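You operate a simulated robot arm through the tools that you are given. There is no shell and no other tool.

You run a simulated robot arm. Do the job below in one go: nothing can be reset, and whatever is moved stays where it is left.

Task
Clear the plate, start the table at 25 drops and stop it early with STOP.
Fine: The cup goes on the yellow board before the table starts. One run; switch off after it. Set down upright: brass cup.

Only the result counts: the job must be done as asked and must still hold three seconds after the hand-in. Knocking over, shifting, dropping, spilling or breaking anything else fails it.

Robot
A 6-joint arm with a fingered hand, fixed in place. Base frame: the origin is at the foot of the arm, x ahead of it, y to its left, z up; the work surface is at about z = 90.4. Lengths are in cm, angles in rad, forces in N, time in s.
With the tool pointing down near the work surface it reaches from about 34 to 74 cm from the base axis. Its first joint turns from -2.007 to 2.007 rad. Payload 4 kg.
Tool frame: the origin (TCP) lies between the finger pads and is the grasp point; the fingertips stand 2.6 cm ahead of it; z points along the fingers, y is the line along which they close. Largest opening 13.2 cm; the body of the gripper starts 7.3 cm behind the TCP. The gripper is a hand of 4 fingers: y runs from the thumb to the fingers, the wrist lies at [0, 0, -23.9] in the tool frame, and closing takes about 1.5 s.
Orientation is told as [roll, pitch, yaw] about the base's x, y, z axes, in that order, counted from this pose: with the fingers straight down and closing along the base's y, the tool's x points along the base's -x, its y along +y and its z along -z.

Tools
- The arm moves only by the tool play_rows. Its argument "plan" is a list of rows, each an object of numbers (a shift or turn left out is 0, a gripper value left out holds the last): "dx", "dy", "dz": the shift along the tool's x, y, z in cm; "ax", "ay", "az": the turn, a rotation vector about the tool's x, y, z in rad; "grip": the gripper command, from -1 (shut) to 1 (fully open), values between in proportion. In form: [{"dx": .., "dy": .., "dz": .., "ax": .., "ay": .., "az": .., "grip": ..}, ...]. A call has 1 to 20 rows; each row shifts and turns the commanded pose from where the row before left it, along the tool's axes as they then stand. A row lasts 0.2 s, in which the tool goes at most 5 cm and 0.15 rad; a call with a longer step from one row to the next is refused whole, and so is a gripper value outside its range. Where a pose cannot be reached the arm comes as near as it can. A force on the tool above 70 N (or 10 N above the force at the start of the call, whichever is more), or a blocked arm, ends the call early, and 0.2 s more pass. The fingers move at their own pace (about 15.3 cm/s each) and stop on an object; they squeeze with about 33 N. The grip force told is the motor's: it shows also when the fingers shut on nothing. Time passes only in rows, and 0.2 s behind the last, so rows that do not move let the fingers close. The reply holds the time, the measured pose of the TCP, the force on the tool along the base axes, the opening and the grip force, in the units named above and with some noise, with the torque about the TCP (base axes, N m) and any sound that the robot's microphone picked up.
- Cameras (640 x 400 px; columns grow to the right, rows downward): "scene" is fixed at [5.16, -63.96, 174.96]; the picture's right is [0.88, -0.48, 0.00], its down [-0.39, -0.72, -0.58] and it looks along [0.28, 0.51, -0.82] (base axes); focal length 214 px, centre (320, 200). "wrist" rides on the gripper at [6.8, 0.2, -9.7] in the tool frame; the picture's right is [-0.03, 1.00, 0.00], its down [-0.82, -0.02, -0.58] and it looks along [-0.58, -0.01, 0.82] (tool axes); focal length 270 px, centre (320, 200). There is no depth. A picture from a camera that has moved, and an enlarged one, comes with that camera's place and axes in the base frame and with its lens. The place of the scene camera against the robot may be out by one fixed shift of up to 1.2 cm in any direction.
- camera(camera): a new picture of that camera. The clock stands still meanwhile.
- move_column(by): slides the trunk up (or, below 0, down) by that many cm; the arm rides with it, the base frame stays. It gives what a move gives, with no picture.
- set_grasp(shape): the hand has 4 fingers and takes this shape, open, in about a second: jaw (thumb against the fingers, like two jaws); tri (thumb and two fingers); tip (a fingertip pinch); poke (one finger out to press); point (the index stretched); flat (the hand flat); cup (the hand cupped); fist (a fist). The gripper value then closes the fingers along that shape, each until it touches; the sizes above hold for jaw. It gives what a move gives, with no picture.
- close_up(camera, box): a new picture of the part [left, top, right, bottom] of that camera's present view, enlarged. The clock stands still meanwhile.
- hand_in(): hands the job in; it is judged then, once.

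Places have to be worked out from the pictures, the camera data and where the tool is seen. Open the gripper and draw the arm clear of the work before you hand the job in, unless the task says otherwise.

The tools are called after "Request:" by a JSON object that holds its "method" and its "body". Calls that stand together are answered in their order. play_rows: Moves the arm, as the interface text tells. Its arguments: {"type":"object","properties":{"plan":{"type":"array","items":{"type":"object","properties":{"dx":{"type":"number"},"dy":{"type":"number"},"dz":{"type":"number"},"ax":{"type":"number"},"ay":{"type":"number"},"az":{"type":"number"},"grip":{"type":"number"}}}}},"required":["plan"]} The other tools are called the same way: move_column (by) slides the trunk up or down; set_grasp (shape) gives the hand a shape; camera (camera) takes a picture; close_up (camera, box) takes an enlarged picture of a part of a camera's view; hand_in () hands the job in.

At the start:

```text
time_s: 0.0
tcp_pos: [22.65, -34.43, 142.71]
orientation: [-0.001, 0.003, 0.0]
wrist_force: [0.7, 0.2, 0.1]
ft_torque: [0.0, 0.0, 0.02]
finger_gap: 13.19
gripper_force: 0.1
shape: jaw
trunk travel left (down, up): [-92.5, 6.5]
```

scene: 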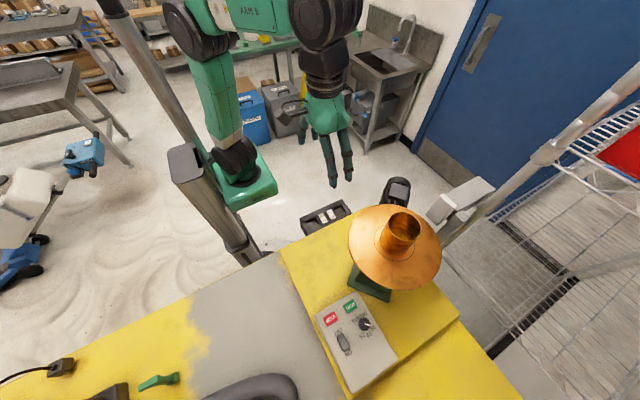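
wrist: 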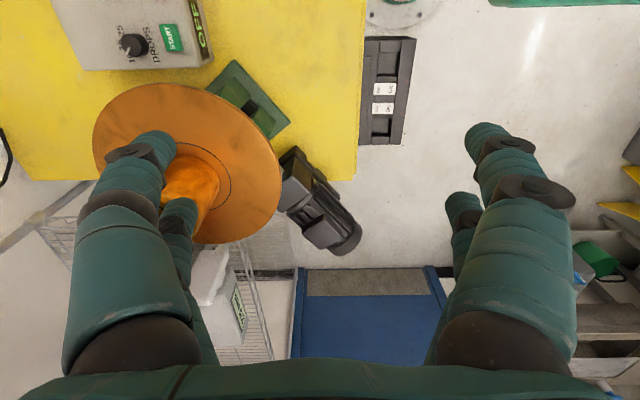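

I start by looking closer at the table, the panel and the cup in the scene picture before moving anything.

Request:
{"method": "close_up", "body": {"camera": "scene", "box": [300, 280, 420, 400]}}

Request:
{"method": "close_up", "body": {"camera": "scene", "box": [260, 180, 500, 330]}}

Request:
{"method": "close_up", "body": {"camera": "wrist", "box": [40, 0, 440, 250]}}

```text
3.33 times, centred on (360, 340) of scene
camera zoom: at [5.16, -63.96, 174.96], right [0.88, -0.48, 0.0], down [-0.39, -0.72, -0.58], along [0.28, 0.51, -0.82], focal length 715 px, centre (187, -267)
```

zoom: 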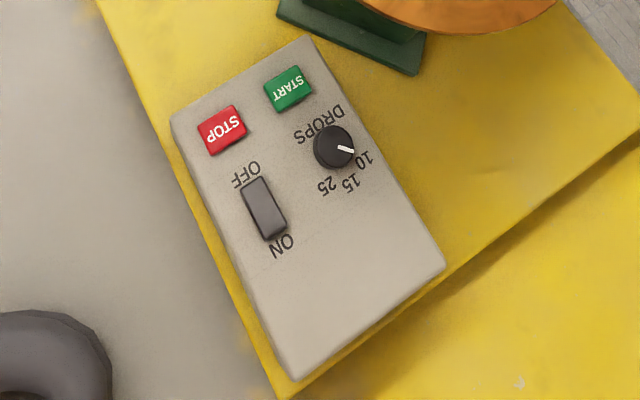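

```text
2.67 times, centred on (380, 255) of scene
camera zoom: at [5.16, -63.96, 174.96], right [0.88, -0.48, 0.0], down [-0.39, -0.72, -0.58], along [0.28, 0.51, -0.82], focal length 572 px, centre (160, 53)
```

zoom: 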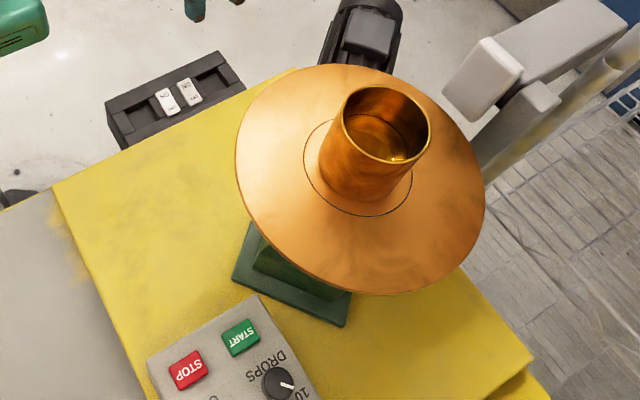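

```text
1.60 times, centred on (240, 125) of wrist
camera zoom: at [15.92, -34.14, 152.44], right [0.03, 1.0, 0.0], down [0.82, -0.02, 0.58], along [0.58, -0.02, -0.82], focal length 432 px, centre (448, 320)
```

zoom: 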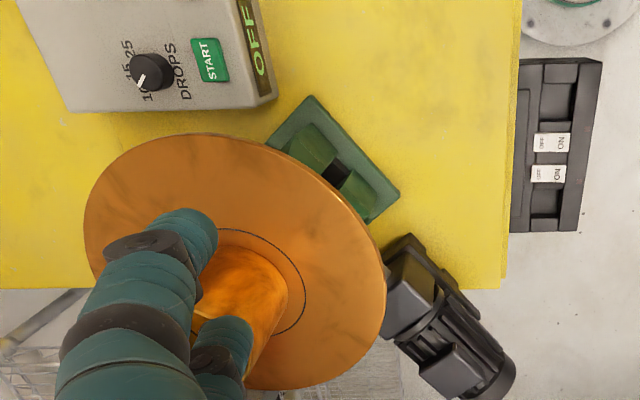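

The disc looks to stand at roughly (33,-53,119) with the cup on it, and the panel lies around (19,-58,100). I turn the hand by -90° yaw on the spot so that the wrist camera looks towards -y, over the panel and the table.

Request:
{"method": "play_rows", "body": {"plan": [{"az": 0.1428}, {"az": 0.1428}, {"az": 0.1428}, {"az": 0.1428}, {"az": 0.1428}, {"az": 0.1428}, {"az": 0.1428}, {"az": 0.1428}, {"az": 0.1428}, {"az": 0.1428}, {"az": 0.1428}, {}]}}

Request:
{"method": "camera", "body": {"camera": "wrist"}}

Request:
{"method": "camera", "body": {"camera": "scene"}}

```text
time_s: 2.6
tcp_pos: [22.49, -34.39, 142.78]
orientation: [-0.002, -0.002, -1.572]
wrist_force: [0.3, 0.3, -0.9]
ft_torque: [-0.03, 0.0, 0.02]
finger_gap: 13.18
gripper_force: 0.0
shape: jaw
trunk travel left (down, up): [-92.5, 6.5]
```

```text
taken
camera wrist: at [22.91, -27.6, 152.41], right [1.0, -0.03, 0.0], down [-0.02, -0.81, 0.58], along [-0.02, -0.58, -0.82], focal length 270 px, centre (320, 200)
```

wrist: 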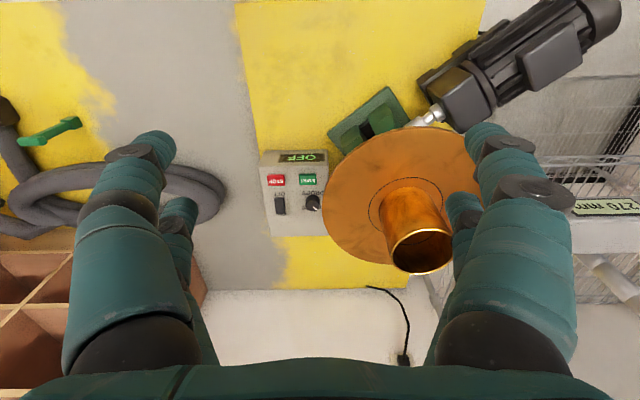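

```text
taken
```

scene: 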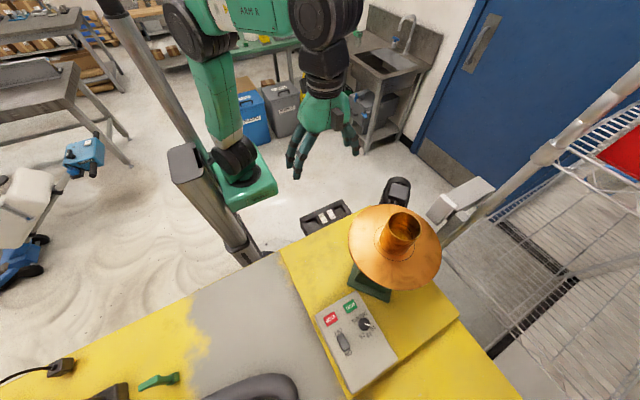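

I zoom in on the panel, the display, and the surroundings in the new wrist view.

Request:
{"method": "close_up", "body": {"camera": "wrist", "box": [230, 120, 390, 250]}}

Request:
{"method": "close_up", "body": {"camera": "wrist", "box": [230, 0, 490, 290]}}

Request:
{"method": "close_up", "body": {"camera": "wrist", "box": [480, 100, 640, 300]}}

```text
3.08 times, centred on (310, 185) of wrist
camera zoom: at [22.91, -27.6, 152.41], right [1.0, -0.03, 0.0], down [-0.02, -0.81, 0.58], along [-0.02, -0.58, -0.82], focal length 832 px, centre (351, 246)
```

zoom: 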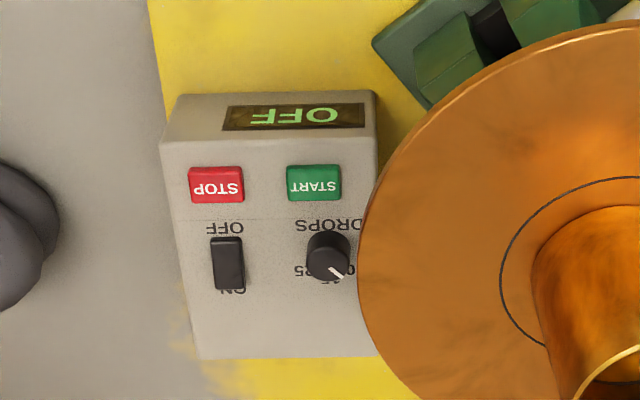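

```text
1.38 times, centred on (360, 145) of wrist
camera zoom: at [22.91, -27.6, 152.41], right [1.0, -0.03, 0.0], down [-0.02, -0.81, 0.58], along [-0.02, -0.58, -0.82], focal length 373 px, centre (265, 276)
```

zoom: 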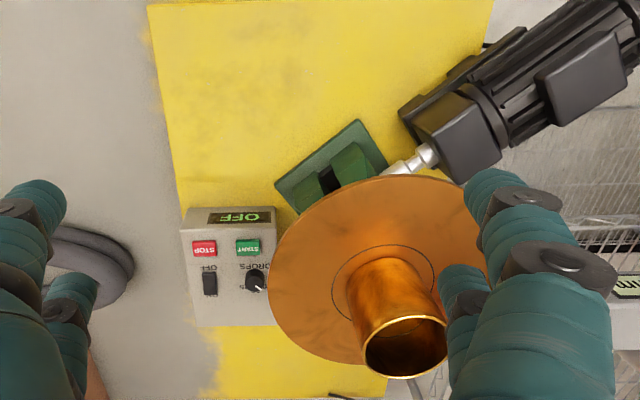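

```text
2.00 times, centred on (560, 200) of wrist
camera zoom: at [22.91, -27.6, 152.41], right [1.0, -0.03, 0.0], down [-0.02, -0.81, 0.58], along [-0.02, -0.58, -0.82], focal length 541 px, centre (-160, 200)
```

zoom: 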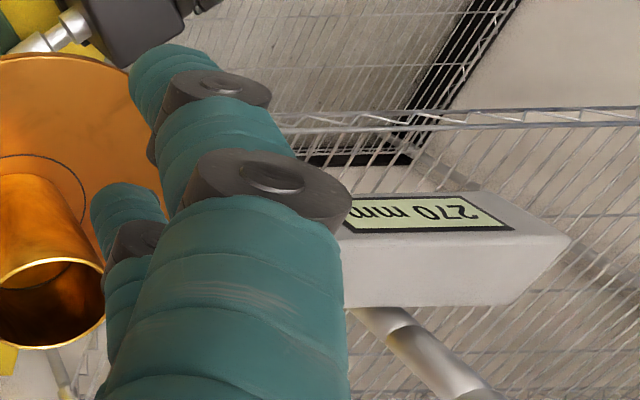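

The panel (text facing the robot) reads: STOP near (11.9,-59.1), START (19.1,-59.2), rocker (12,-66), knob (19.9,-64.7), top at z≈99.6, display OFF and the knob pointing to 10. Next I move over towards the cup at about (36,-54) to see it better.

Request:
{"method": "play_rows", "body": {"plan": [{"dx": -1.4, "dy": 3.4, "dz": -1.0}, {"dx": -1.4, "dy": 3.4, "dz": -1.0}, {"dx": -1.4, "dy": 3.4, "dz": -1.0}, {"dx": -1.4, "dy": 3.4, "dz": -1.0}, {}]}}

Request:
{"method": "camera", "body": {"camera": "wrist"}}

Request:
{"method": "camera", "body": {"camera": "scene"}}

```text
time_s: 3.8
tcp_pos: [35.54, -39.19, 145.4]
orientation: [-0.002, -0.003, -1.571]
wrist_force: [-0.2, -0.8, 0.6]
ft_torque: [0.01, -0.01, -0.01]
finger_gap: 13.2
gripper_force: 0.1
shape: jaw
out of reach, approached as far as the arm can: row 4
trunk travel left (down, up): [-92.5, 6.5]
```

```text
taken
camera wrist: at [35.95, -32.35, 155.08], right [1.0, -0.03, 0.0], down [-0.02, -0.81, 0.58], along [-0.02, -0.58, -0.81], focal length 270 px, centre (320, 200)
```

wrist: 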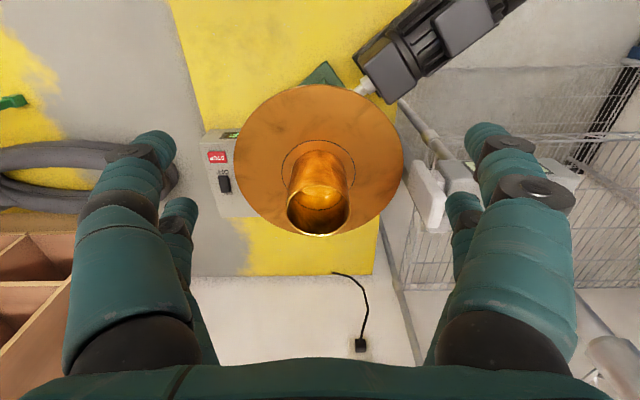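

```text
taken
```

scene: 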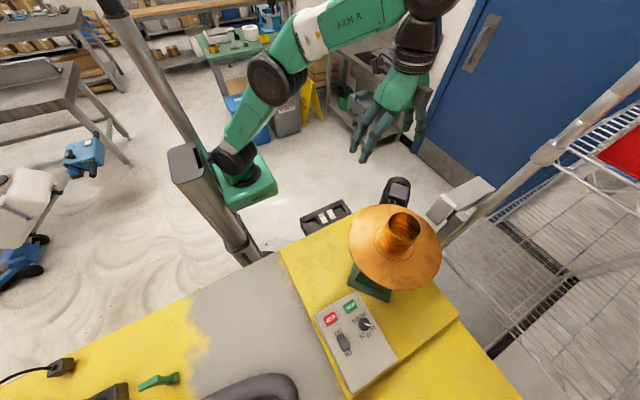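

The arm is at its reach limit up here, so I'll raise the trunk before grasping. First I enlarge the cup and plate in this view.

Request:
{"method": "close_up", "body": {"camera": "wrist", "box": [220, 70, 420, 250]}}

Request:
{"method": "close_up", "body": {"camera": "scene", "box": [340, 190, 460, 300]}}

Request:
{"method": "move_column", "body": {"by": 6.4}}

Request:
{"method": "camera", "body": {"camera": "wrist"}}

```text
2.22 times, centred on (320, 160) of wrist
camera zoom: at [35.95, -32.35, 155.08], right [1.0, -0.03, 0.0], down [-0.02, -0.81, 0.58], along [-0.02, -0.58, -0.81], focal length 601 px, centre (320, 289)
```

zoom: 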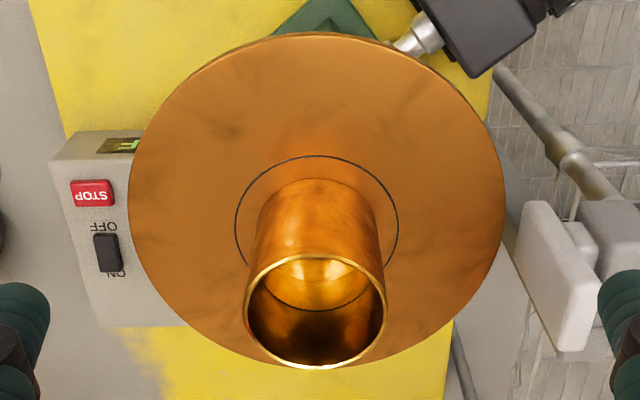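

```text
3.64 times, centred on (400, 245) of scene
camera zoom: at [5.16, -63.96, 174.96], right [0.88, -0.48, 0.0], down [-0.39, -0.72, -0.58], along [0.28, 0.51, -0.82], focal length 780 px, centre (29, 36)
```

zoom: 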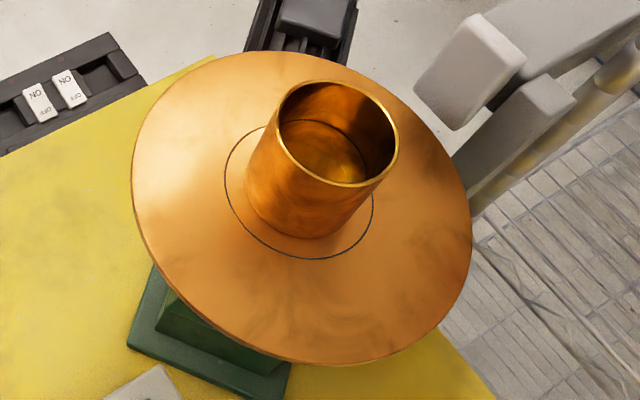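

```text
time_s: 4.8
tcp_pos: [35.55, -39.26, 151.93]
orientation: [-0.002, -0.007, -1.571]
wrist_force: [0.9, 0.7, 0.7]
ft_torque: [-0.03, 0.0, 0.0]
finger_gap: 13.19
gripper_force: 0.0
shape: jaw
trunk travel left (down, up): [-98.9, 0.1]
```

```text
taken
camera wrist: at [35.94, -32.3, 161.49], right [1.0, -0.03, 0.0], down [-0.02, -0.81, 0.58], along [-0.02, -0.58, -0.81], focal length 270 px, centre (320, 200)
```

wrist: 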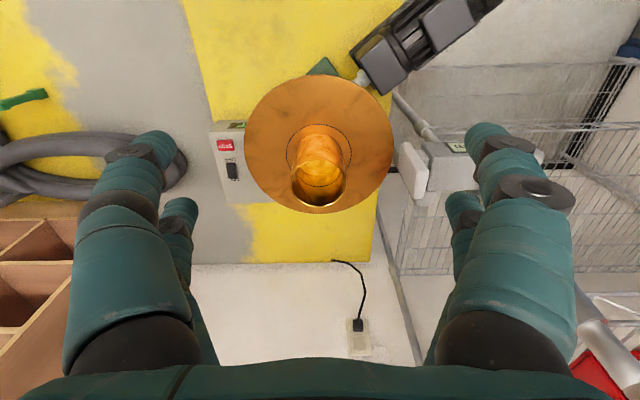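

I take the enlargement from the raised position to get the cup's height by parallax.

Request:
{"method": "close_up", "body": {"camera": "wrist", "box": [220, 60, 420, 240]}}

Request:
{"method": "close_up", "body": {"camera": "wrist", "box": [180, 0, 400, 137]}}

```text
2.22 times, centred on (320, 150) of wrist
camera zoom: at [35.94, -32.3, 161.49], right [1.0, -0.03, 0.0], down [-0.02, -0.81, 0.58], along [-0.02, -0.58, -0.81], focal length 601 px, centre (320, 311)
```

zoom: 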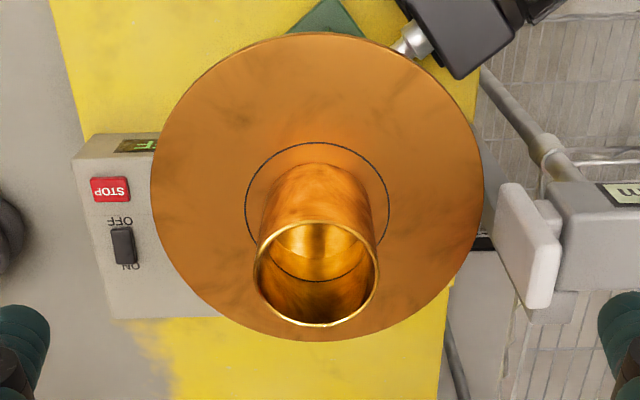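

```text
2.91 times, centred on (290, 68) of wrist
camera zoom: at [35.94, -32.3, 161.49], right [1.0, -0.03, 0.0], down [-0.02, -0.81, 0.58], along [-0.02, -0.58, -0.81], focal length 786 px, centre (407, 582)
```

zoom: 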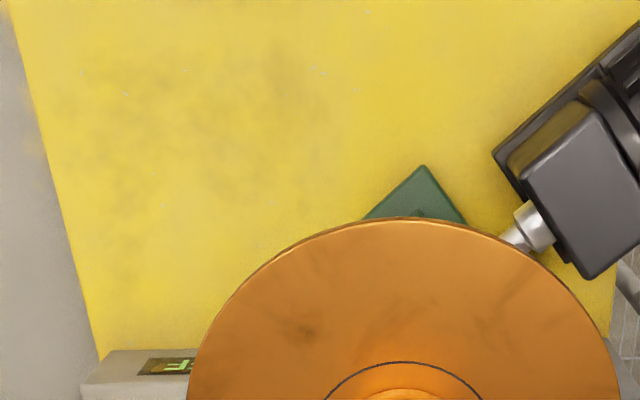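

Triangulated: disc centre about (35.0,-53.3), top z≈118.5, radius 12.7; cup rim at about (35.0,-53.7,127), diameter 8.5. I go down to z≈134 and slide over the cup, with the fingertips well above its rim.

Request:
{"method": "play_rows", "body": {"plan": [{"dz": 3.58}, {"dz": 3.58}, {"dz": 3.58}, {"dz": 3.58}, {"dz": 3.58}, {"dx": -2.87, "dy": -0.1}, {"dx": -2.87, "dy": -0.1}, {"dx": -2.87, "dy": -0.1}, {"dx": -2.87, "dy": -0.1}, {"dx": -2.87, "dy": -0.1}, {}]}}

Request:
{"method": "camera", "body": {"camera": "wrist"}}

Request:
{"method": "camera", "body": {"camera": "scene"}}

```text
time_s: 7.2
tcp_pos: [34.95, -53.79, 134.01]
orientation: [0.001, -0.005, -1.572]
wrist_force: [-0.1, 1.3, 0.5]
ft_torque: [-0.02, 0.01, -0.03]
finger_gap: 13.18
gripper_force: 0.1
shape: jaw
trunk travel left (down, up): [-98.9, 0.1]
```

```text
taken
camera wrist: at [35.41, -46.84, 143.65], right [1.0, -0.03, 0.0], down [-0.02, -0.81, 0.58], along [-0.02, -0.58, -0.81], focal length 270 px, centre (320, 200)
```

wrist: 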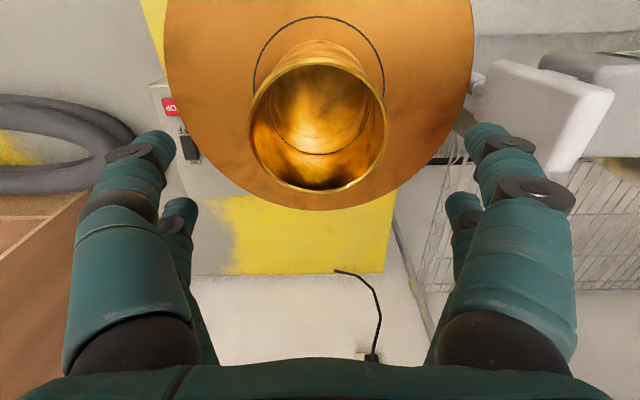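

```text
taken
```

scene: 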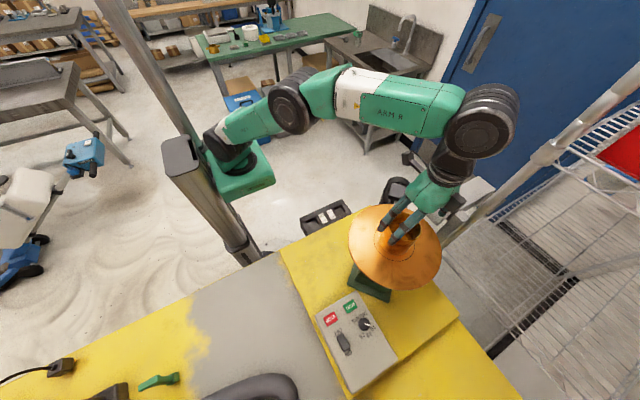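

The cup is centred between the fingers (about 0.2 cm off). I lower to z≈123.5, so the fingertips stay about 2 cm above the plate.

Request:
{"method": "play_rows", "body": {"plan": [{"dz": 2.1, "dx": 0.04}, {"dz": 2.1, "dx": 0.04}, {"dz": 2.1, "dx": 0.04}, {"dz": 2.1}, {"dz": 2.1}, {}]}}

Request:
{"method": "camera", "body": {"camera": "wrist"}}

Request:
{"method": "close_up", "body": {"camera": "scene", "box": [320, 150, 480, 310]}}

```text
time_s: 8.6
tcp_pos: [35.21, -53.47, 123.61]
orientation: [0.0, -0.006, -1.572]
wrist_force: [-3.2, 0.4, 6.4]
ft_torque: [0.03, 0.1, 0.04]
finger_gap: 13.17
gripper_force: 0.0
shape: jaw
trunk travel left (down, up): [-98.9, 0.1]
```

```text
taken
camera wrist: at [35.46, -46.58, 133.23], right [1.0, -0.03, 0.0], down [-0.02, -0.81, 0.58], along [-0.02, -0.58, -0.81], focal length 270 px, centre (320, 200)
```

wrist: 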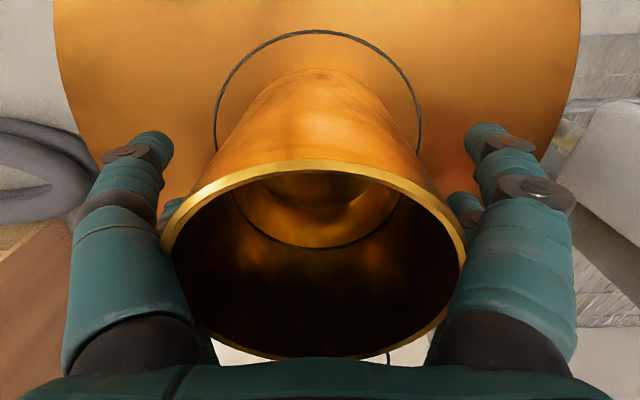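

```text
2.50 times, centred on (400, 230) of scene
camera zoom: at [5.16, -63.96, 174.96], right [0.88, -0.48, 0.0], down [-0.39, -0.72, -0.58], along [0.28, 0.51, -0.82], focal length 536 px, centre (120, 125)
```

zoom: 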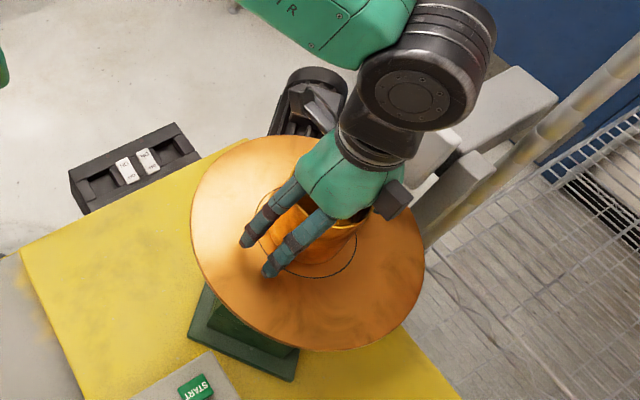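

A light upward force (6 N) suggests the inner finger joints just touch the rim; the cup still sits centred. I back up about 1 cm and check that the force vanishes before closing.

Request:
{"method": "play_rows", "body": {"plan": [{"dz": -0.5}, {"dz": -0.5}, {}]}}

Request:
{"method": "camera", "body": {"camera": "wrist"}}

```text
time_s: 9.4
tcp_pos: [35.17, -53.4, 124.51]
orientation: [0.001, -0.003, -1.571]
wrist_force: [0.8, 0.3, 0.0]
ft_torque: [-0.01, -0.01, 0.03]
finger_gap: 13.2
gripper_force: 0.0
shape: jaw
trunk travel left (down, up): [-98.9, 0.1]
```

```text
taken
camera wrist: at [35.49, -46.62, 134.16], right [1.0, -0.03, 0.0], down [-0.02, -0.81, 0.58], along [-0.02, -0.58, -0.81], focal length 270 px, centre (320, 200)
```

wrist: 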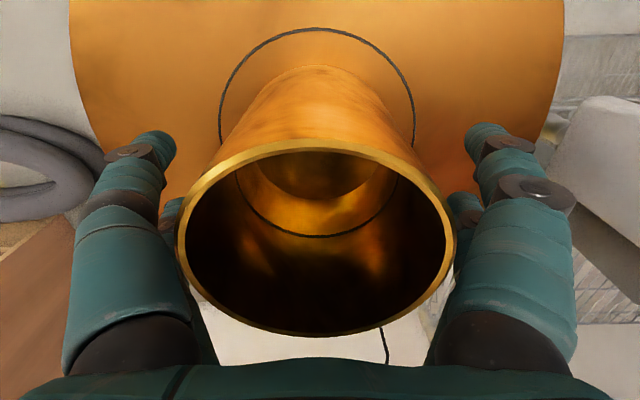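

The force is gone and the cup stands free between the fingers. I close the hand on it now.

Request:
{"method": "play_rows", "body": {"plan": [{"grip": 0.6}, {"grip": 0.4}, {"grip": 0.2}, {"grip": 0.0}, {"grip": -0.5}, {"grip": -1}, {"grip": -1}, {"grip": -1}, {"grip": -1}, {"grip": -1}, {"grip": -1}]}}

Request:
{"method": "camera", "body": {"camera": "wrist"}}

Request:
{"method": "close_up", "body": {"camera": "scene", "box": [320, 150, 480, 310]}}

```text
time_s: 11.8
tcp_pos: [35.17, -53.53, 124.55]
orientation: [-0.002, -0.005, -1.57]
wrist_force: [-0.4, -1.1, -0.6]
ft_torque: [-0.01, 0.06, 0.0]
finger_gap: 6.55
gripper_force: 32.8
shape: jaw
trunk travel left (down, up): [-98.9, 0.1]
```

```text
taken
camera wrist: at [35.47, -46.64, 134.14], right [1.0, -0.03, 0.0], down [-0.02, -0.81, 0.58], along [-0.02, -0.58, -0.81], focal length 270 px, centre (320, 200)
```

wrist: 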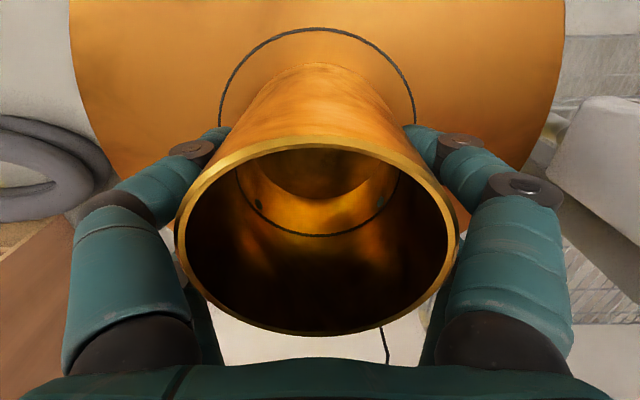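

```text
2.50 times, centred on (400, 230) of scene
camera zoom: at [5.16, -63.96, 174.96], right [0.88, -0.48, 0.0], down [-0.39, -0.72, -0.58], along [0.28, 0.51, -0.82], focal length 536 px, centre (120, 125)
```

zoom: 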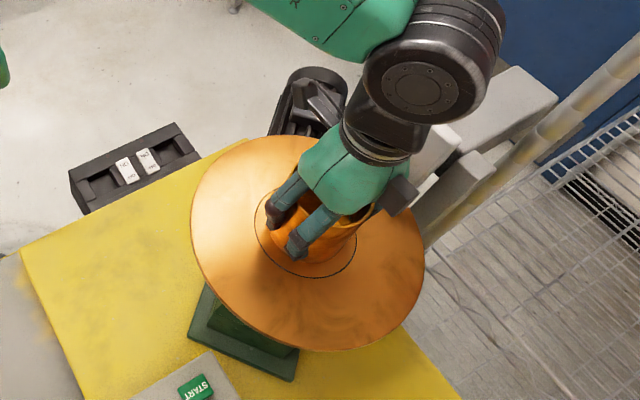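

The fingers hold the cup (gap 6.55, 33 N). I lift it by a small amount to check the hold.

Request:
{"method": "play_rows", "body": {"plan": [{"dz": -0.4}, {"dz": -0.6}, {"dz": -0.8}, {"dz": -0.8}, {}]}}

Request:
{"method": "camera", "body": {"camera": "wrist"}}

Request:
{"method": "close_up", "body": {"camera": "scene", "box": [320, 150, 480, 310]}}

```text
time_s: 13.0
tcp_pos: [35.09, -53.53, 127.19]
orientation: [-0.002, -0.003, -1.572]
wrist_force: [0.5, -0.3, -6.3]
ft_torque: [-0.05, -0.03, -0.01]
finger_gap: 6.56
gripper_force: 32.8
shape: jaw
trunk travel left (down, up): [-98.9, 0.1]
```

```text
taken
camera wrist: at [35.43, -46.64, 136.73], right [1.0, -0.03, 0.0], down [-0.02, -0.81, 0.58], along [-0.02, -0.58, -0.81], focal length 270 px, centre (320, 200)
```

wrist: 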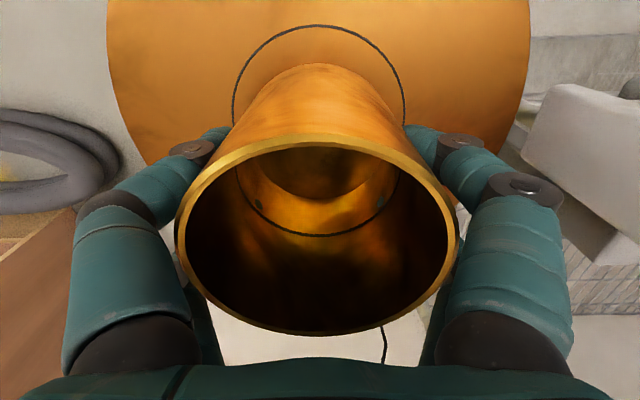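

```text
2.50 times, centred on (400, 230) of scene
camera zoom: at [5.16, -63.96, 174.96], right [0.88, -0.48, 0.0], down [-0.39, -0.72, -0.58], along [0.28, 0.51, -0.82], focal length 536 px, centre (120, 125)
```

zoom: 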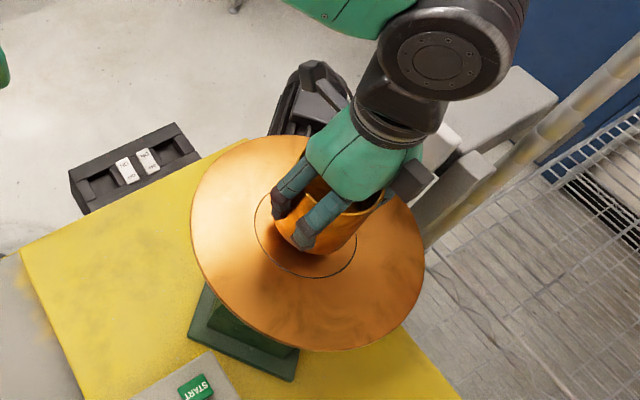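

The cup comes up with the hand (about 6.3 N). I raise it to z≈131 and carry it to above the free front-left area of the yellow board, around (16,-37).

Request:
{"method": "play_rows", "body": {"plan": [{"dz": -1.0}, {"dz": -1.5}, {"dz": -1.5}, {"dx": 1.0, "dy": -1.2}, {"dx": 1.94, "dy": -2.24}, {"dx": 1.94, "dy": -2.24}, {"dx": 1.94, "dy": -2.24}, {"dx": 1.94, "dy": -2.24}, {"dx": 1.94, "dy": -2.24}, {"dx": 1.94, "dy": -2.24}, {"dx": 1.94, "dy": -2.24}, {"dx": 1.92, "dy": -2.22}, {}, {}]}}

Request:
{"method": "camera", "body": {"camera": "wrist"}}

Request:
{"method": "camera", "body": {"camera": "scene"}}

```text
time_s: 16.0
tcp_pos: [15.95, -36.88, 131.02]
orientation: [0.001, -0.003, -1.571]
wrist_force: [-0.6, 0.9, -5.6]
ft_torque: [-0.03, -0.02, 0.01]
finger_gap: 6.53
gripper_force: 33.0
shape: jaw
trunk travel left (down, up): [-98.9, 0.1]
```

```text
taken
camera wrist: at [16.18, -29.89, 140.64], right [1.0, -0.03, 0.0], down [-0.02, -0.81, 0.58], along [-0.02, -0.58, -0.81], focal length 270 px, centre (320, 200)
```

wrist: 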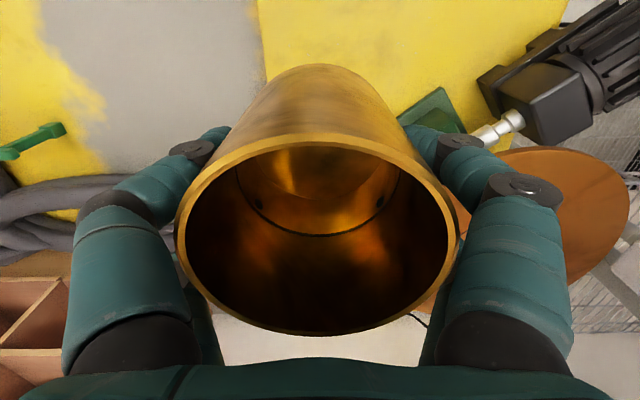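

```text
taken
```

scene: 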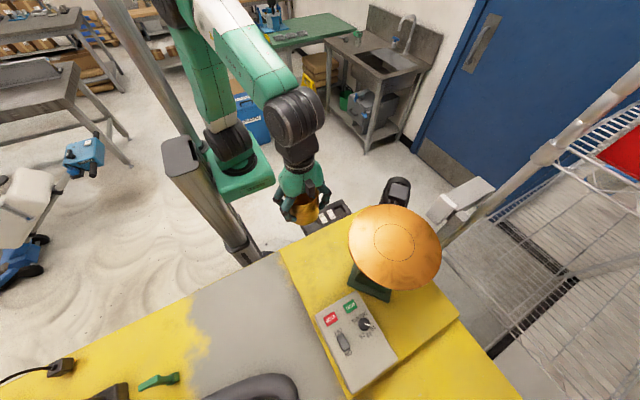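

The plate is now clear and the cup hangs upright above the board with its left edge at x≈7, well outside the cup's foot. I lower towards the board, stopping about 2 cm above it.

Request:
{"method": "play_rows", "body": {"plan": [{"dz": 1.5}, {"dz": 3}, {"dz": 3}, {"dz": 3}, {"dz": 3}, {"dz": 3}, {"dz": 3}, {"dz": 3}, {"dz": 3}, {"dz": 3}, {"dz": 2}, {"dz": 1}, {}]}}

Request:
{"method": "camera", "body": {"camera": "wrist"}}

Request:
{"method": "close_up", "body": {"camera": "scene", "box": [240, 180, 400, 300]}}

```text
time_s: 18.8
tcp_pos: [16.15, -37.17, 99.37]
orientation: [-0.002, -0.003, -1.572]
wrist_force: [-0.4, -0.6, -5.9]
ft_torque: [-0.04, 0.01, -0.02]
finger_gap: 6.53
gripper_force: 33.2
shape: jaw
trunk travel left (down, up): [-98.9, 0.1]
```

```text
taken
camera wrist: at [16.31, -30.19, 109.05], right [1.0, -0.03, 0.0], down [-0.02, -0.81, 0.58], along [-0.02, -0.58, -0.81], focal length 270 px, centre (320, 200)
```

wrist: 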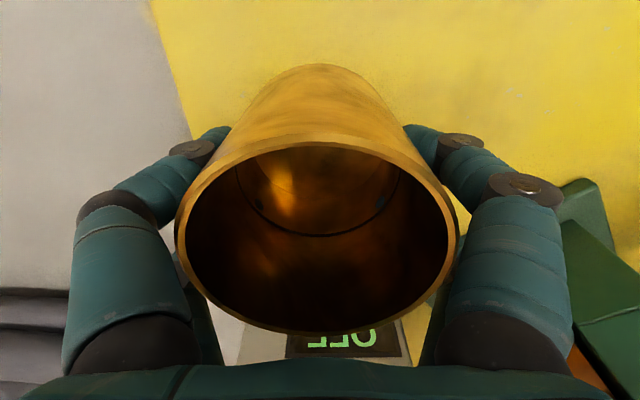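

```text
3.33 times, centred on (320, 240) of scene
camera zoom: at [5.16, -63.96, 174.96], right [0.88, -0.48, 0.0], down [-0.39, -0.72, -0.58], along [0.28, 0.51, -0.82], focal length 715 px, centre (320, 67)
```

zoom: 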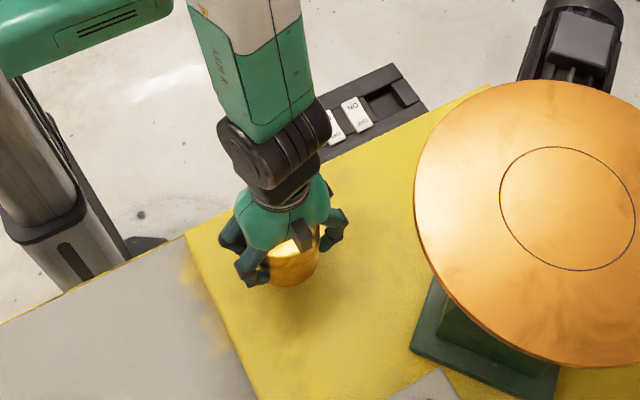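

The cup is about 2 cm above the board and clear of the edges. I lower in small steps and watch the vertical force.

Request:
{"method": "play_rows", "body": {"plan": [{"dz": 0.5}, {"dz": 0.4}, {"dz": 0.3}, {}]}}

Request:
{"method": "play_rows", "body": {"plan": [{"dz": 0.3}, {}]}}

```text
time_s: 19.8
tcp_pos: [16.07, -37.12, 98.28]
orientation: [-0.001, -0.003, -1.57]
wrist_force: [0.1, 0.5, -6.2]
ft_torque: [-0.03, 0.0, -0.02]
finger_gap: 6.52
gripper_force: 33.4
shape: jaw
trunk travel left (down, up): [-98.9, 0.1]
```

```text
time_s: 20.4
tcp_pos: [15.99, -37.22, 97.97]
orientation: [-0.001, -0.003, -1.571]
wrist_force: [0.8, 0.6, -6.1]
ft_torque: [0.0, 0.04, 0.0]
finger_gap: 6.5
gripper_force: 33.2
shape: jaw
trunk travel left (down, up): [-98.9, 0.1]
```

No contact yet (still about -6 N). I continue in 0.3 cm steps.

Request:
{"method": "play_rows", "body": {"plan": [{"dz": 0.3}, {}]}}

Request:
{"method": "play_rows", "body": {"plan": [{"dz": 0.25}, {}]}}

```text
time_s: 21.0
tcp_pos: [16.15, -37.17, 97.81]
orientation: [-0.002, -0.002, -1.569]
wrist_force: [0.3, -0.1, -5.7]
ft_torque: [-0.03, 0.01, -0.02]
finger_gap: 6.56
gripper_force: 33.4
shape: jaw
trunk travel left (down, up): [-98.9, 0.1]
```

```text
time_s: 21.6
tcp_pos: [15.99, -37.17, 97.55]
orientation: [-0.001, -0.003, -1.571]
wrist_force: [-0.4, -0.3, -6.3]
ft_torque: [-0.02, 0.05, 0.02]
finger_gap: 6.52
gripper_force: 33.0
shape: jaw
trunk travel left (down, up): [-98.9, 0.1]
```

Still hanging free; I go on stepping down carefully.

Request:
{"method": "play_rows", "body": {"plan": [{"dz": 0.25}, {}]}}

Request:
{"method": "play_rows", "body": {"plan": [{"dz": 0.2}, {}]}}

Request:
{"method": "play_rows", "body": {"plan": [{"dz": 0.2}, {}]}}

```text
time_s: 22.2
tcp_pos: [16.07, -37.09, 97.3]
orientation: [-0.002, -0.003, -1.57]
wrist_force: [-0.4, -0.1, -6.3]
ft_torque: [-0.04, 0.01, 0.0]
finger_gap: 6.54
gripper_force: 32.7
shape: jaw
trunk travel left (down, up): [-98.9, 0.1]
```

```text
time_s: 22.8
tcp_pos: [16.01, -37.1, 97.12]
orientation: [-0.002, -0.002, -1.569]
wrist_force: [-1.0, -1.1, -5.7]
ft_torque: [-0.03, 0.01, 0.0]
finger_gap: 6.53
gripper_force: 33.3
shape: jaw
trunk travel left (down, up): [-98.9, 0.1]
```

```text
time_s: 23.4
tcp_pos: [15.87, -37.24, 96.95]
orientation: [-0.001, -0.002, -1.57]
wrist_force: [0.1, -1.1, -6.0]
ft_torque: [-0.04, -0.02, 0.0]
finger_gap: 6.54
gripper_force: 33.1
shape: jaw
trunk travel left (down, up): [-98.9, 0.1]
```

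Still no support; I continue with 0.2 cm steps.

Request:
{"method": "play_rows", "body": {"plan": [{"dz": 0.2}, {}]}}

Request:
{"method": "play_rows", "body": {"plan": [{"dz": 0.2}, {}]}}

Request:
{"method": "play_rows", "body": {"plan": [{"dz": 0.2}, {}]}}

```text
time_s: 24.0
tcp_pos: [15.96, -37.19, 96.66]
orientation: [-0.002, -0.004, -1.571]
wrist_force: [-0.4, 0.1, -6.3]
ft_torque: [-0.04, -0.03, 0.01]
finger_gap: 6.54
gripper_force: 33.2
shape: jaw
trunk travel left (down, up): [-98.9, 0.1]
```

```text
time_s: 24.6
tcp_pos: [16.02, -37.27, 96.44]
orientation: [-0.002, -0.004, -1.57]
wrist_force: [0.2, 0.2, -5.1]
ft_torque: [-0.02, -0.02, 0.02]
finger_gap: 6.52
gripper_force: 34.0
shape: jaw
trunk travel left (down, up): [-98.9, 0.1]
```

```text
time_s: 25.2
tcp_pos: [15.99, -37.15, 96.22]
orientation: [-0.003, -0.005, -1.572]
wrist_force: [-0.1, -1.2, -6.5]
ft_torque: [-0.03, 0.01, 0.0]
finger_gap: 6.56
gripper_force: 33.1
shape: jaw
trunk travel left (down, up): [-98.9, 0.1]
```

Still hanging at TCP z 96.2; I look at the gap under the cup before continuing.

Request:
{"method": "close_up", "body": {"camera": "scene", "box": [280, 215, 350, 275]}}

Request:
{"method": "camera", "body": {"camera": "wrist"}}

Request:
{"method": "play_rows", "body": {"plan": [{"dz": 0.2}, {}]}}

```text
6.67 times, centred on (315, 245) of scene
camera zoom: at [5.16, -63.96, 174.96], right [0.88, -0.48, 0.0], down [-0.39, -0.72, -0.58], along [0.28, 0.51, -0.82], focal length 1430 px, centre (353, -100)
```

zoom: 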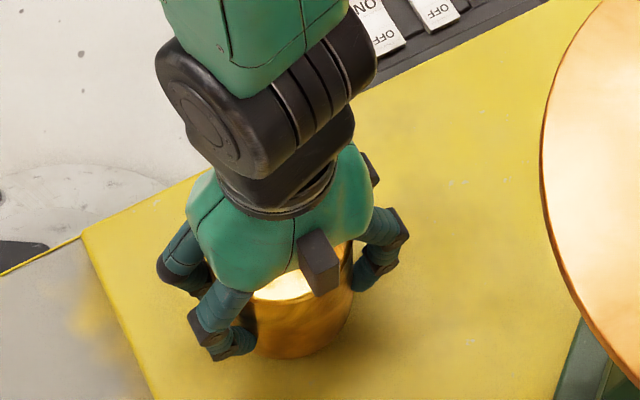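

```text
taken
camera wrist: at [16.29, -30.23, 105.91], right [1.0, -0.03, 0.0], down [-0.02, -0.81, 0.58], along [-0.02, -0.58, -0.81], focal length 270 px, centre (320, 200)
```

wrist: 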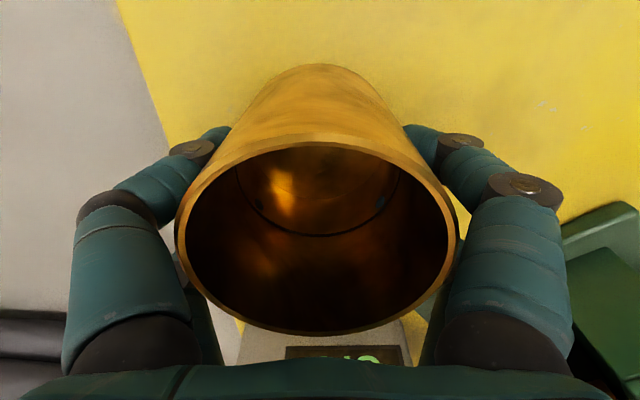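

```text
time_s: 25.8
tcp_pos: [15.94, -37.17, 96.11]
orientation: [-0.002, -0.003, -1.571]
wrist_force: [0.4, 0.1, -4.6]
ft_torque: [-0.03, -0.03, 0.01]
finger_gap: 6.53
gripper_force: 33.4
shape: jaw
trunk travel left (down, up): [-98.9, 0.1]
```

The force starts to lighten (-4.6 N), so contact should be very near. I continue with smaller steps.

Request:
{"method": "play_rows", "body": {"plan": [{"dz": 0.15}, {}]}}

Request:
{"method": "play_rows", "body": {"plan": [{"dz": 0.12}, {}]}}

```text
time_s: 26.4
tcp_pos: [15.96, -37.22, 95.93]
orientation: [-0.002, -0.005, -1.568]
wrist_force: [0.0, -0.2, -5.7]
ft_torque: [-0.03, 0.0, -0.02]
finger_gap: 6.56
gripper_force: 33.3
shape: jaw
trunk travel left (down, up): [-98.9, 0.1]
```

```text
time_s: 27.0
tcp_pos: [15.9, -37.13, 95.76]
orientation: [-0.002, -0.004, -1.572]
wrist_force: [1.2, -0.1, -5.9]
ft_torque: [-0.05, -0.03, 0.02]
finger_gap: 6.51
gripper_force: 33.1
shape: jaw
trunk travel left (down, up): [-98.9, 0.1]
```

Not yet supported. I keep stepping.

Request:
{"method": "play_rows", "body": {"plan": [{"dz": 0.2}, {}]}}

Request:
{"method": "play_rows", "body": {"plan": [{"dz": 0.2}, {}]}}

Request:
{"method": "play_rows", "body": {"plan": [{"dz": 0.2}, {}]}}

```text
time_s: 27.6
tcp_pos: [15.85, -37.19, 95.71]
orientation: [-0.002, -0.003, -1.57]
wrist_force: [0.6, -1.6, -5.4]
ft_torque: [-0.02, -0.01, 0.02]
finger_gap: 6.56
gripper_force: 33.0
shape: jaw
trunk travel left (down, up): [-98.9, 0.1]
```

```text
time_s: 28.2
tcp_pos: [15.84, -37.17, 95.36]
orientation: [0.001, -0.004, -1.569]
wrist_force: [-2.0, -1.0, 2.8]
ft_torque: [0.07, 0.13, 0.07]
finger_gap: 6.54
gripper_force: 32.6
shape: jaw
trunk travel left (down, up): [-98.9, 0.1]
```

```text
time_s: 28.8
tcp_pos: [15.88, -37.23, 95.28]
orientation: [0.0, -0.007, -1.571]
wrist_force: [2.0, 1.0, 28.2]
ft_torque: [0.17, 0.06, 0.02]
finger_gap: 6.49
gripper_force: 33.2
shape: jaw
trunk travel left (down, up): [-98.9, 0.1]
```

The cup is down on the board (28 N pressing). I ease up 0.2 cm to relieve the press and then open the hand slowly.

Request:
{"method": "play_rows", "body": {"plan": [{"dz": -0.2}, {}]}}

Request:
{"method": "play_rows", "body": {"plan": [{"grip": 0.0}, {"grip": 0.2}, {"grip": 0.5}, {"grip": 0.8}, {"grip": 1.0}, {}, {}, {}]}}

Request:
{"method": "camera", "body": {"camera": "wrist"}}

```text
time_s: 29.4
tcp_pos: [15.87, -37.18, 95.22]
orientation: [-0.001, -0.003, -1.571]
wrist_force: [-1.2, -3.6, 13.4]
ft_torque: [0.06, 0.03, 0.02]
finger_gap: 6.47
gripper_force: 32.8
shape: jaw
trunk travel left (down, up): [-98.9, 0.1]
```

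```text
time_s: 31.2
tcp_pos: [15.97, -37.15, 95.29]
orientation: [-0.002, -0.003, -1.573]
wrist_force: [-0.2, -0.2, 0.5]
ft_torque: [0.0, 0.03, -0.02]
finger_gap: 13.18
gripper_force: 0.0
shape: jaw
trunk travel left (down, up): [-98.9, 0.1]
```

```text
taken
camera wrist: at [16.26, -30.3, 104.97], right [1.0, -0.03, 0.0], down [-0.02, -0.81, 0.58], along [-0.02, -0.58, -0.81], focal length 270 px, centre (320, 200)
```

wrist: 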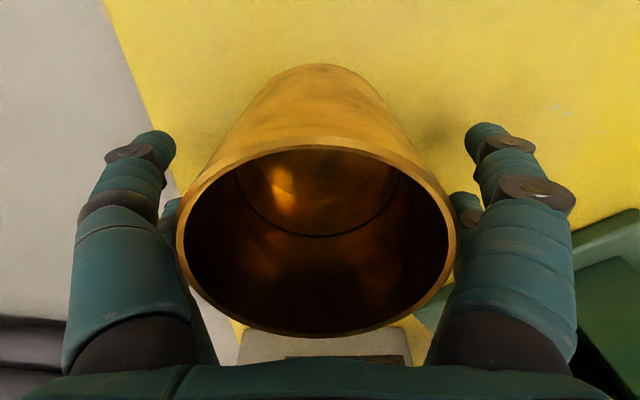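

The cup stands free and upright between the open fingers. I rise straight up well clear of it and check.

Request:
{"method": "play_rows", "body": {"plan": [{"dz": -1.0}, {"dz": -2.0}, {"dz": -3.0}, {"dz": -3.5}, {"dz": -3.5}, {"dz": -3.5}, {"dz": -3.5}, {"dz": -3.5}, {"dz": -3.5}, {"dz": -3.0}, {}]}}

Request:
{"method": "camera", "body": {"camera": "wrist"}}

Request:
{"method": "camera", "body": {"camera": "scene"}}

```text
time_s: 33.6
tcp_pos: [15.78, -37.31, 125.85]
orientation: [-0.002, -0.004, -1.571]
wrist_force: [-0.1, -0.8, -0.5]
ft_torque: [0.02, 0.0, 0.0]
finger_gap: 13.2
gripper_force: 0.0
shape: jaw
trunk travel left (down, up): [-98.9, 0.1]
```

```text
taken
camera wrist: at [16.17, -30.43, 135.47], right [1.0, -0.03, 0.0], down [-0.02, -0.81, 0.58], along [-0.02, -0.58, -0.81], focal length 270 px, centre (320, 200)
```

wrist: 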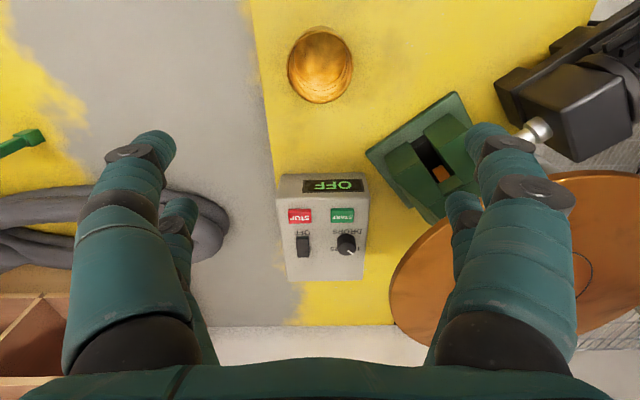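

```text
taken
```

scene: 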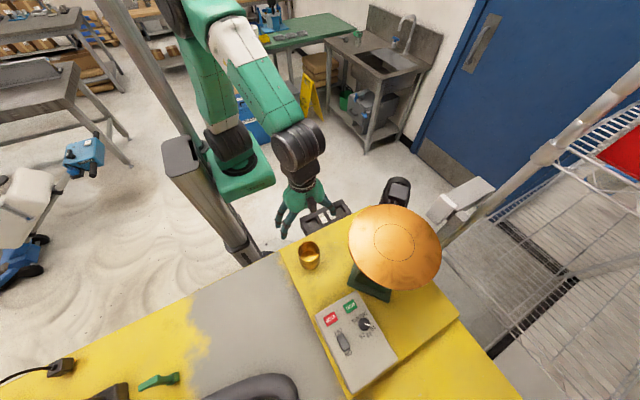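

The cup stands upright on the board and the plate is clear. Now I enlarge the panel from here to measure the controls.

Request:
{"method": "close_up", "body": {"camera": "wrist", "box": [260, 165, 400, 290]}}

Request:
{"method": "close_up", "body": {"camera": "scene", "box": [270, 220, 410, 320]}}

```text
3.20 times, centred on (330, 228) of wrist
camera zoom: at [16.17, -30.43, 135.47], right [1.0, -0.03, 0.0], down [-0.02, -0.81, 0.58], along [-0.02, -0.58, -0.81], focal length 865 px, centre (288, 112)
```

zoom: 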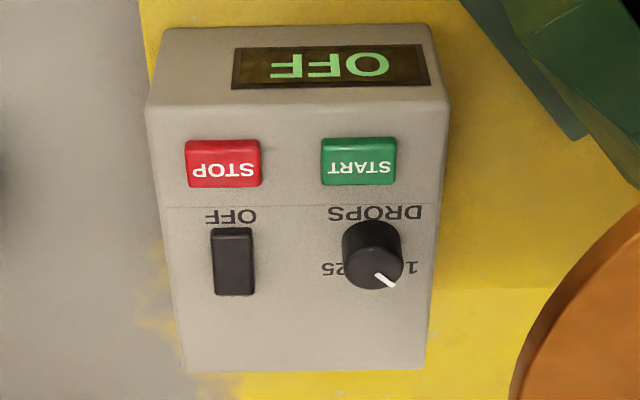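

```text
4.00 times, centred on (340, 270) of scene
camera zoom: at [5.16, -63.96, 174.96], right [0.88, -0.48, 0.0], down [-0.39, -0.72, -0.58], along [0.28, 0.51, -0.82], focal length 858 px, centre (240, -80)
```

zoom: 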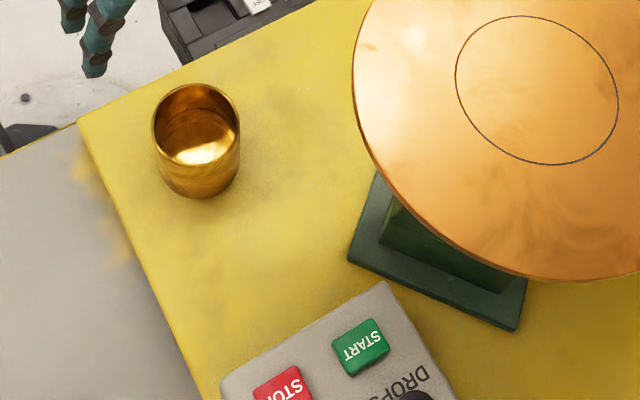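

I switch to the poke shape here in free air, to see where the pressing fingertip sits relative to the TCP.

Request:
{"method": "set_grasp", "body": {"shape": "poke"}}

Request:
{"method": "camera", "body": {"camera": "wrist"}}

Request:
{"method": "close_up", "body": {"camera": "scene", "box": [250, 110, 370, 280]}}

```text
time_s: 34.5
tcp_pos: [15.93, -37.31, 125.84]
orientation: [-0.002, -0.003, -1.573]
wrist_force: [-0.2, -0.2, 0.4]
ft_torque: [-0.02, 0.01, -0.03]
finger_gap: 0.0
gripper_force: 0.0
shape: poke
trunk travel left (down, up): [-98.9, 0.1]
```

```text
taken
camera wrist: at [16.17, -30.4, 135.44], right [1.0, -0.03, 0.0], down [-0.02, -0.81, 0.58], along [-0.02, -0.58, -0.81], focal length 270 px, centre (320, 200)
```

wrist: 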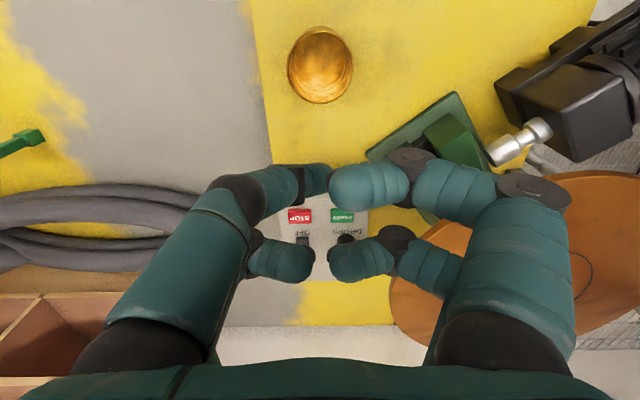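

```text
2.35 times, centred on (310, 195) of scene
camera zoom: at [5.16, -63.96, 174.96], right [0.88, -0.48, 0.0], down [-0.39, -0.72, -0.58], along [0.28, 0.51, -0.82], focal length 505 px, centre (344, 212)
```

zoom: 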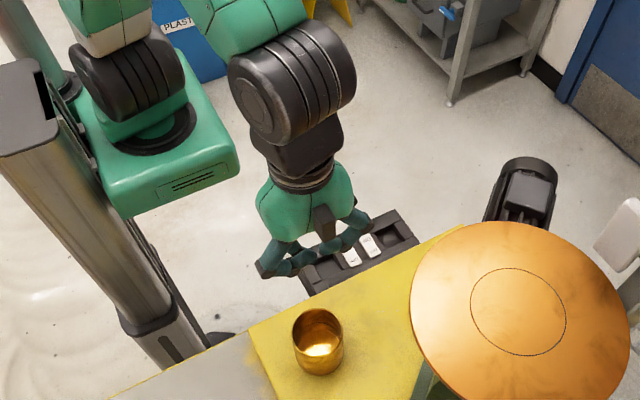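

I look closer at the hand in this shape, since it isn't clear which finger is out.

Request:
{"method": "close_up", "body": {"camera": "scene", "box": [280, 170, 350, 240]}}

Request:
{"method": "close_up", "body": {"camera": "wrist", "box": [200, 120, 500, 320]}}

```text
5.71 times, centred on (315, 205) of scene
camera zoom: at [5.16, -63.96, 174.96], right [0.88, -0.48, 0.0], down [-0.39, -0.72, -0.58], along [0.28, 0.51, -0.82], focal length 1226 px, centre (349, 171)
```

zoom: 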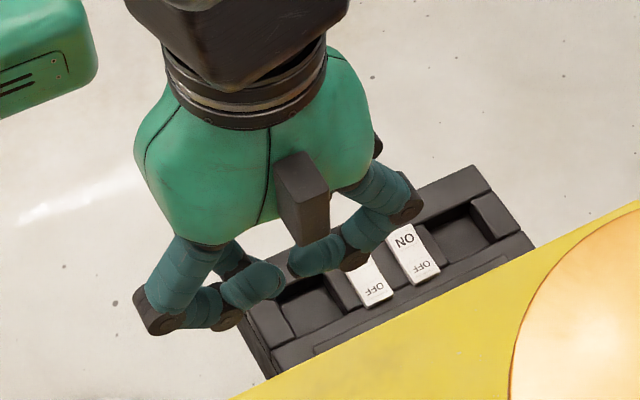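

```text
2.00 times, centred on (350, 220) of wrist
camera zoom: at [16.17, -30.4, 135.44], right [1.0, -0.03, 0.0], down [-0.02, -0.81, 0.58], along [-0.02, -0.58, -0.81], focal length 541 px, centre (260, 160)
```

zoom: 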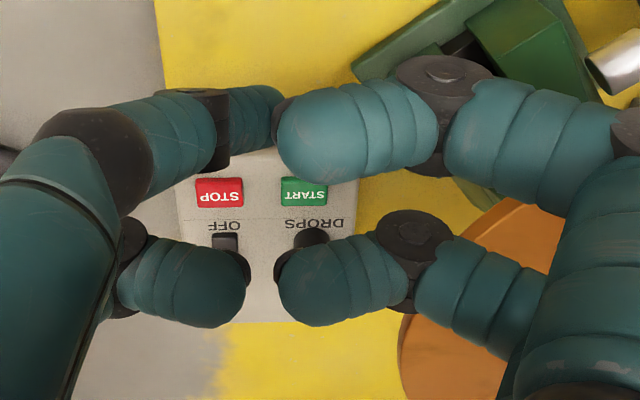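

In poke, the upper-left finger seems to point down to the TCP line while the others curl. I compare with the point shape before choosing.

Request:
{"method": "set_grasp", "body": {"shape": "point"}}

Request:
{"method": "close_up", "body": {"camera": "wrist", "box": [60, 0, 640, 400]}}

Request:
{"method": "close_up", "body": {"camera": "scene", "box": [270, 160, 360, 250]}}

```text
time_s: 35.4
tcp_pos: [15.97, -37.32, 125.75]
orientation: [0.0, -0.003, -1.572]
wrist_force: [0.5, 0.0, 0.3]
ft_torque: [0.04, 0.02, 0.0]
finger_gap: 0.0
gripper_force: 0.0
shape: point
trunk travel left (down, up): [-98.9, 0.1]
```

```text
1.00 times, centred on (350, 200) of wrist (not enlarged: the box is as wide or as high as the picture)
camera zoom: at [16.17, -30.4, 135.44], right [1.0, -0.03, 0.0], down [-0.02, -0.81, 0.58], along [-0.02, -0.58, -0.81], focal length 270 px, centre (290, 200)
```

zoom: 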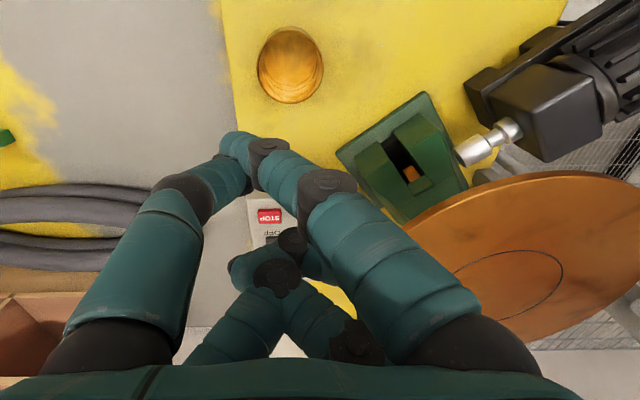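

```text
4.44 times, centred on (315, 205) of scene
camera zoom: at [5.16, -63.96, 174.96], right [0.88, -0.48, 0.0], down [-0.39, -0.72, -0.58], along [0.28, 0.51, -0.82], focal length 953 px, centre (342, 178)
```

zoom: 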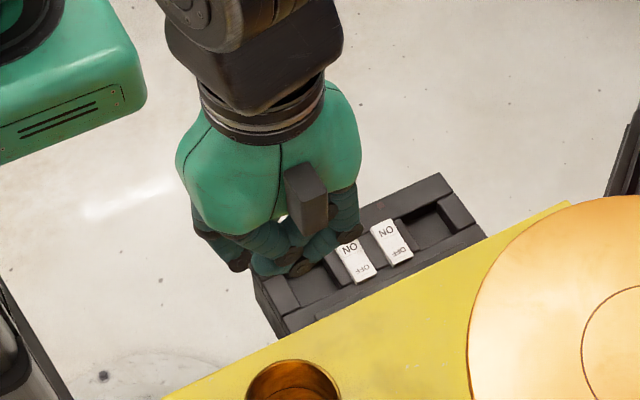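

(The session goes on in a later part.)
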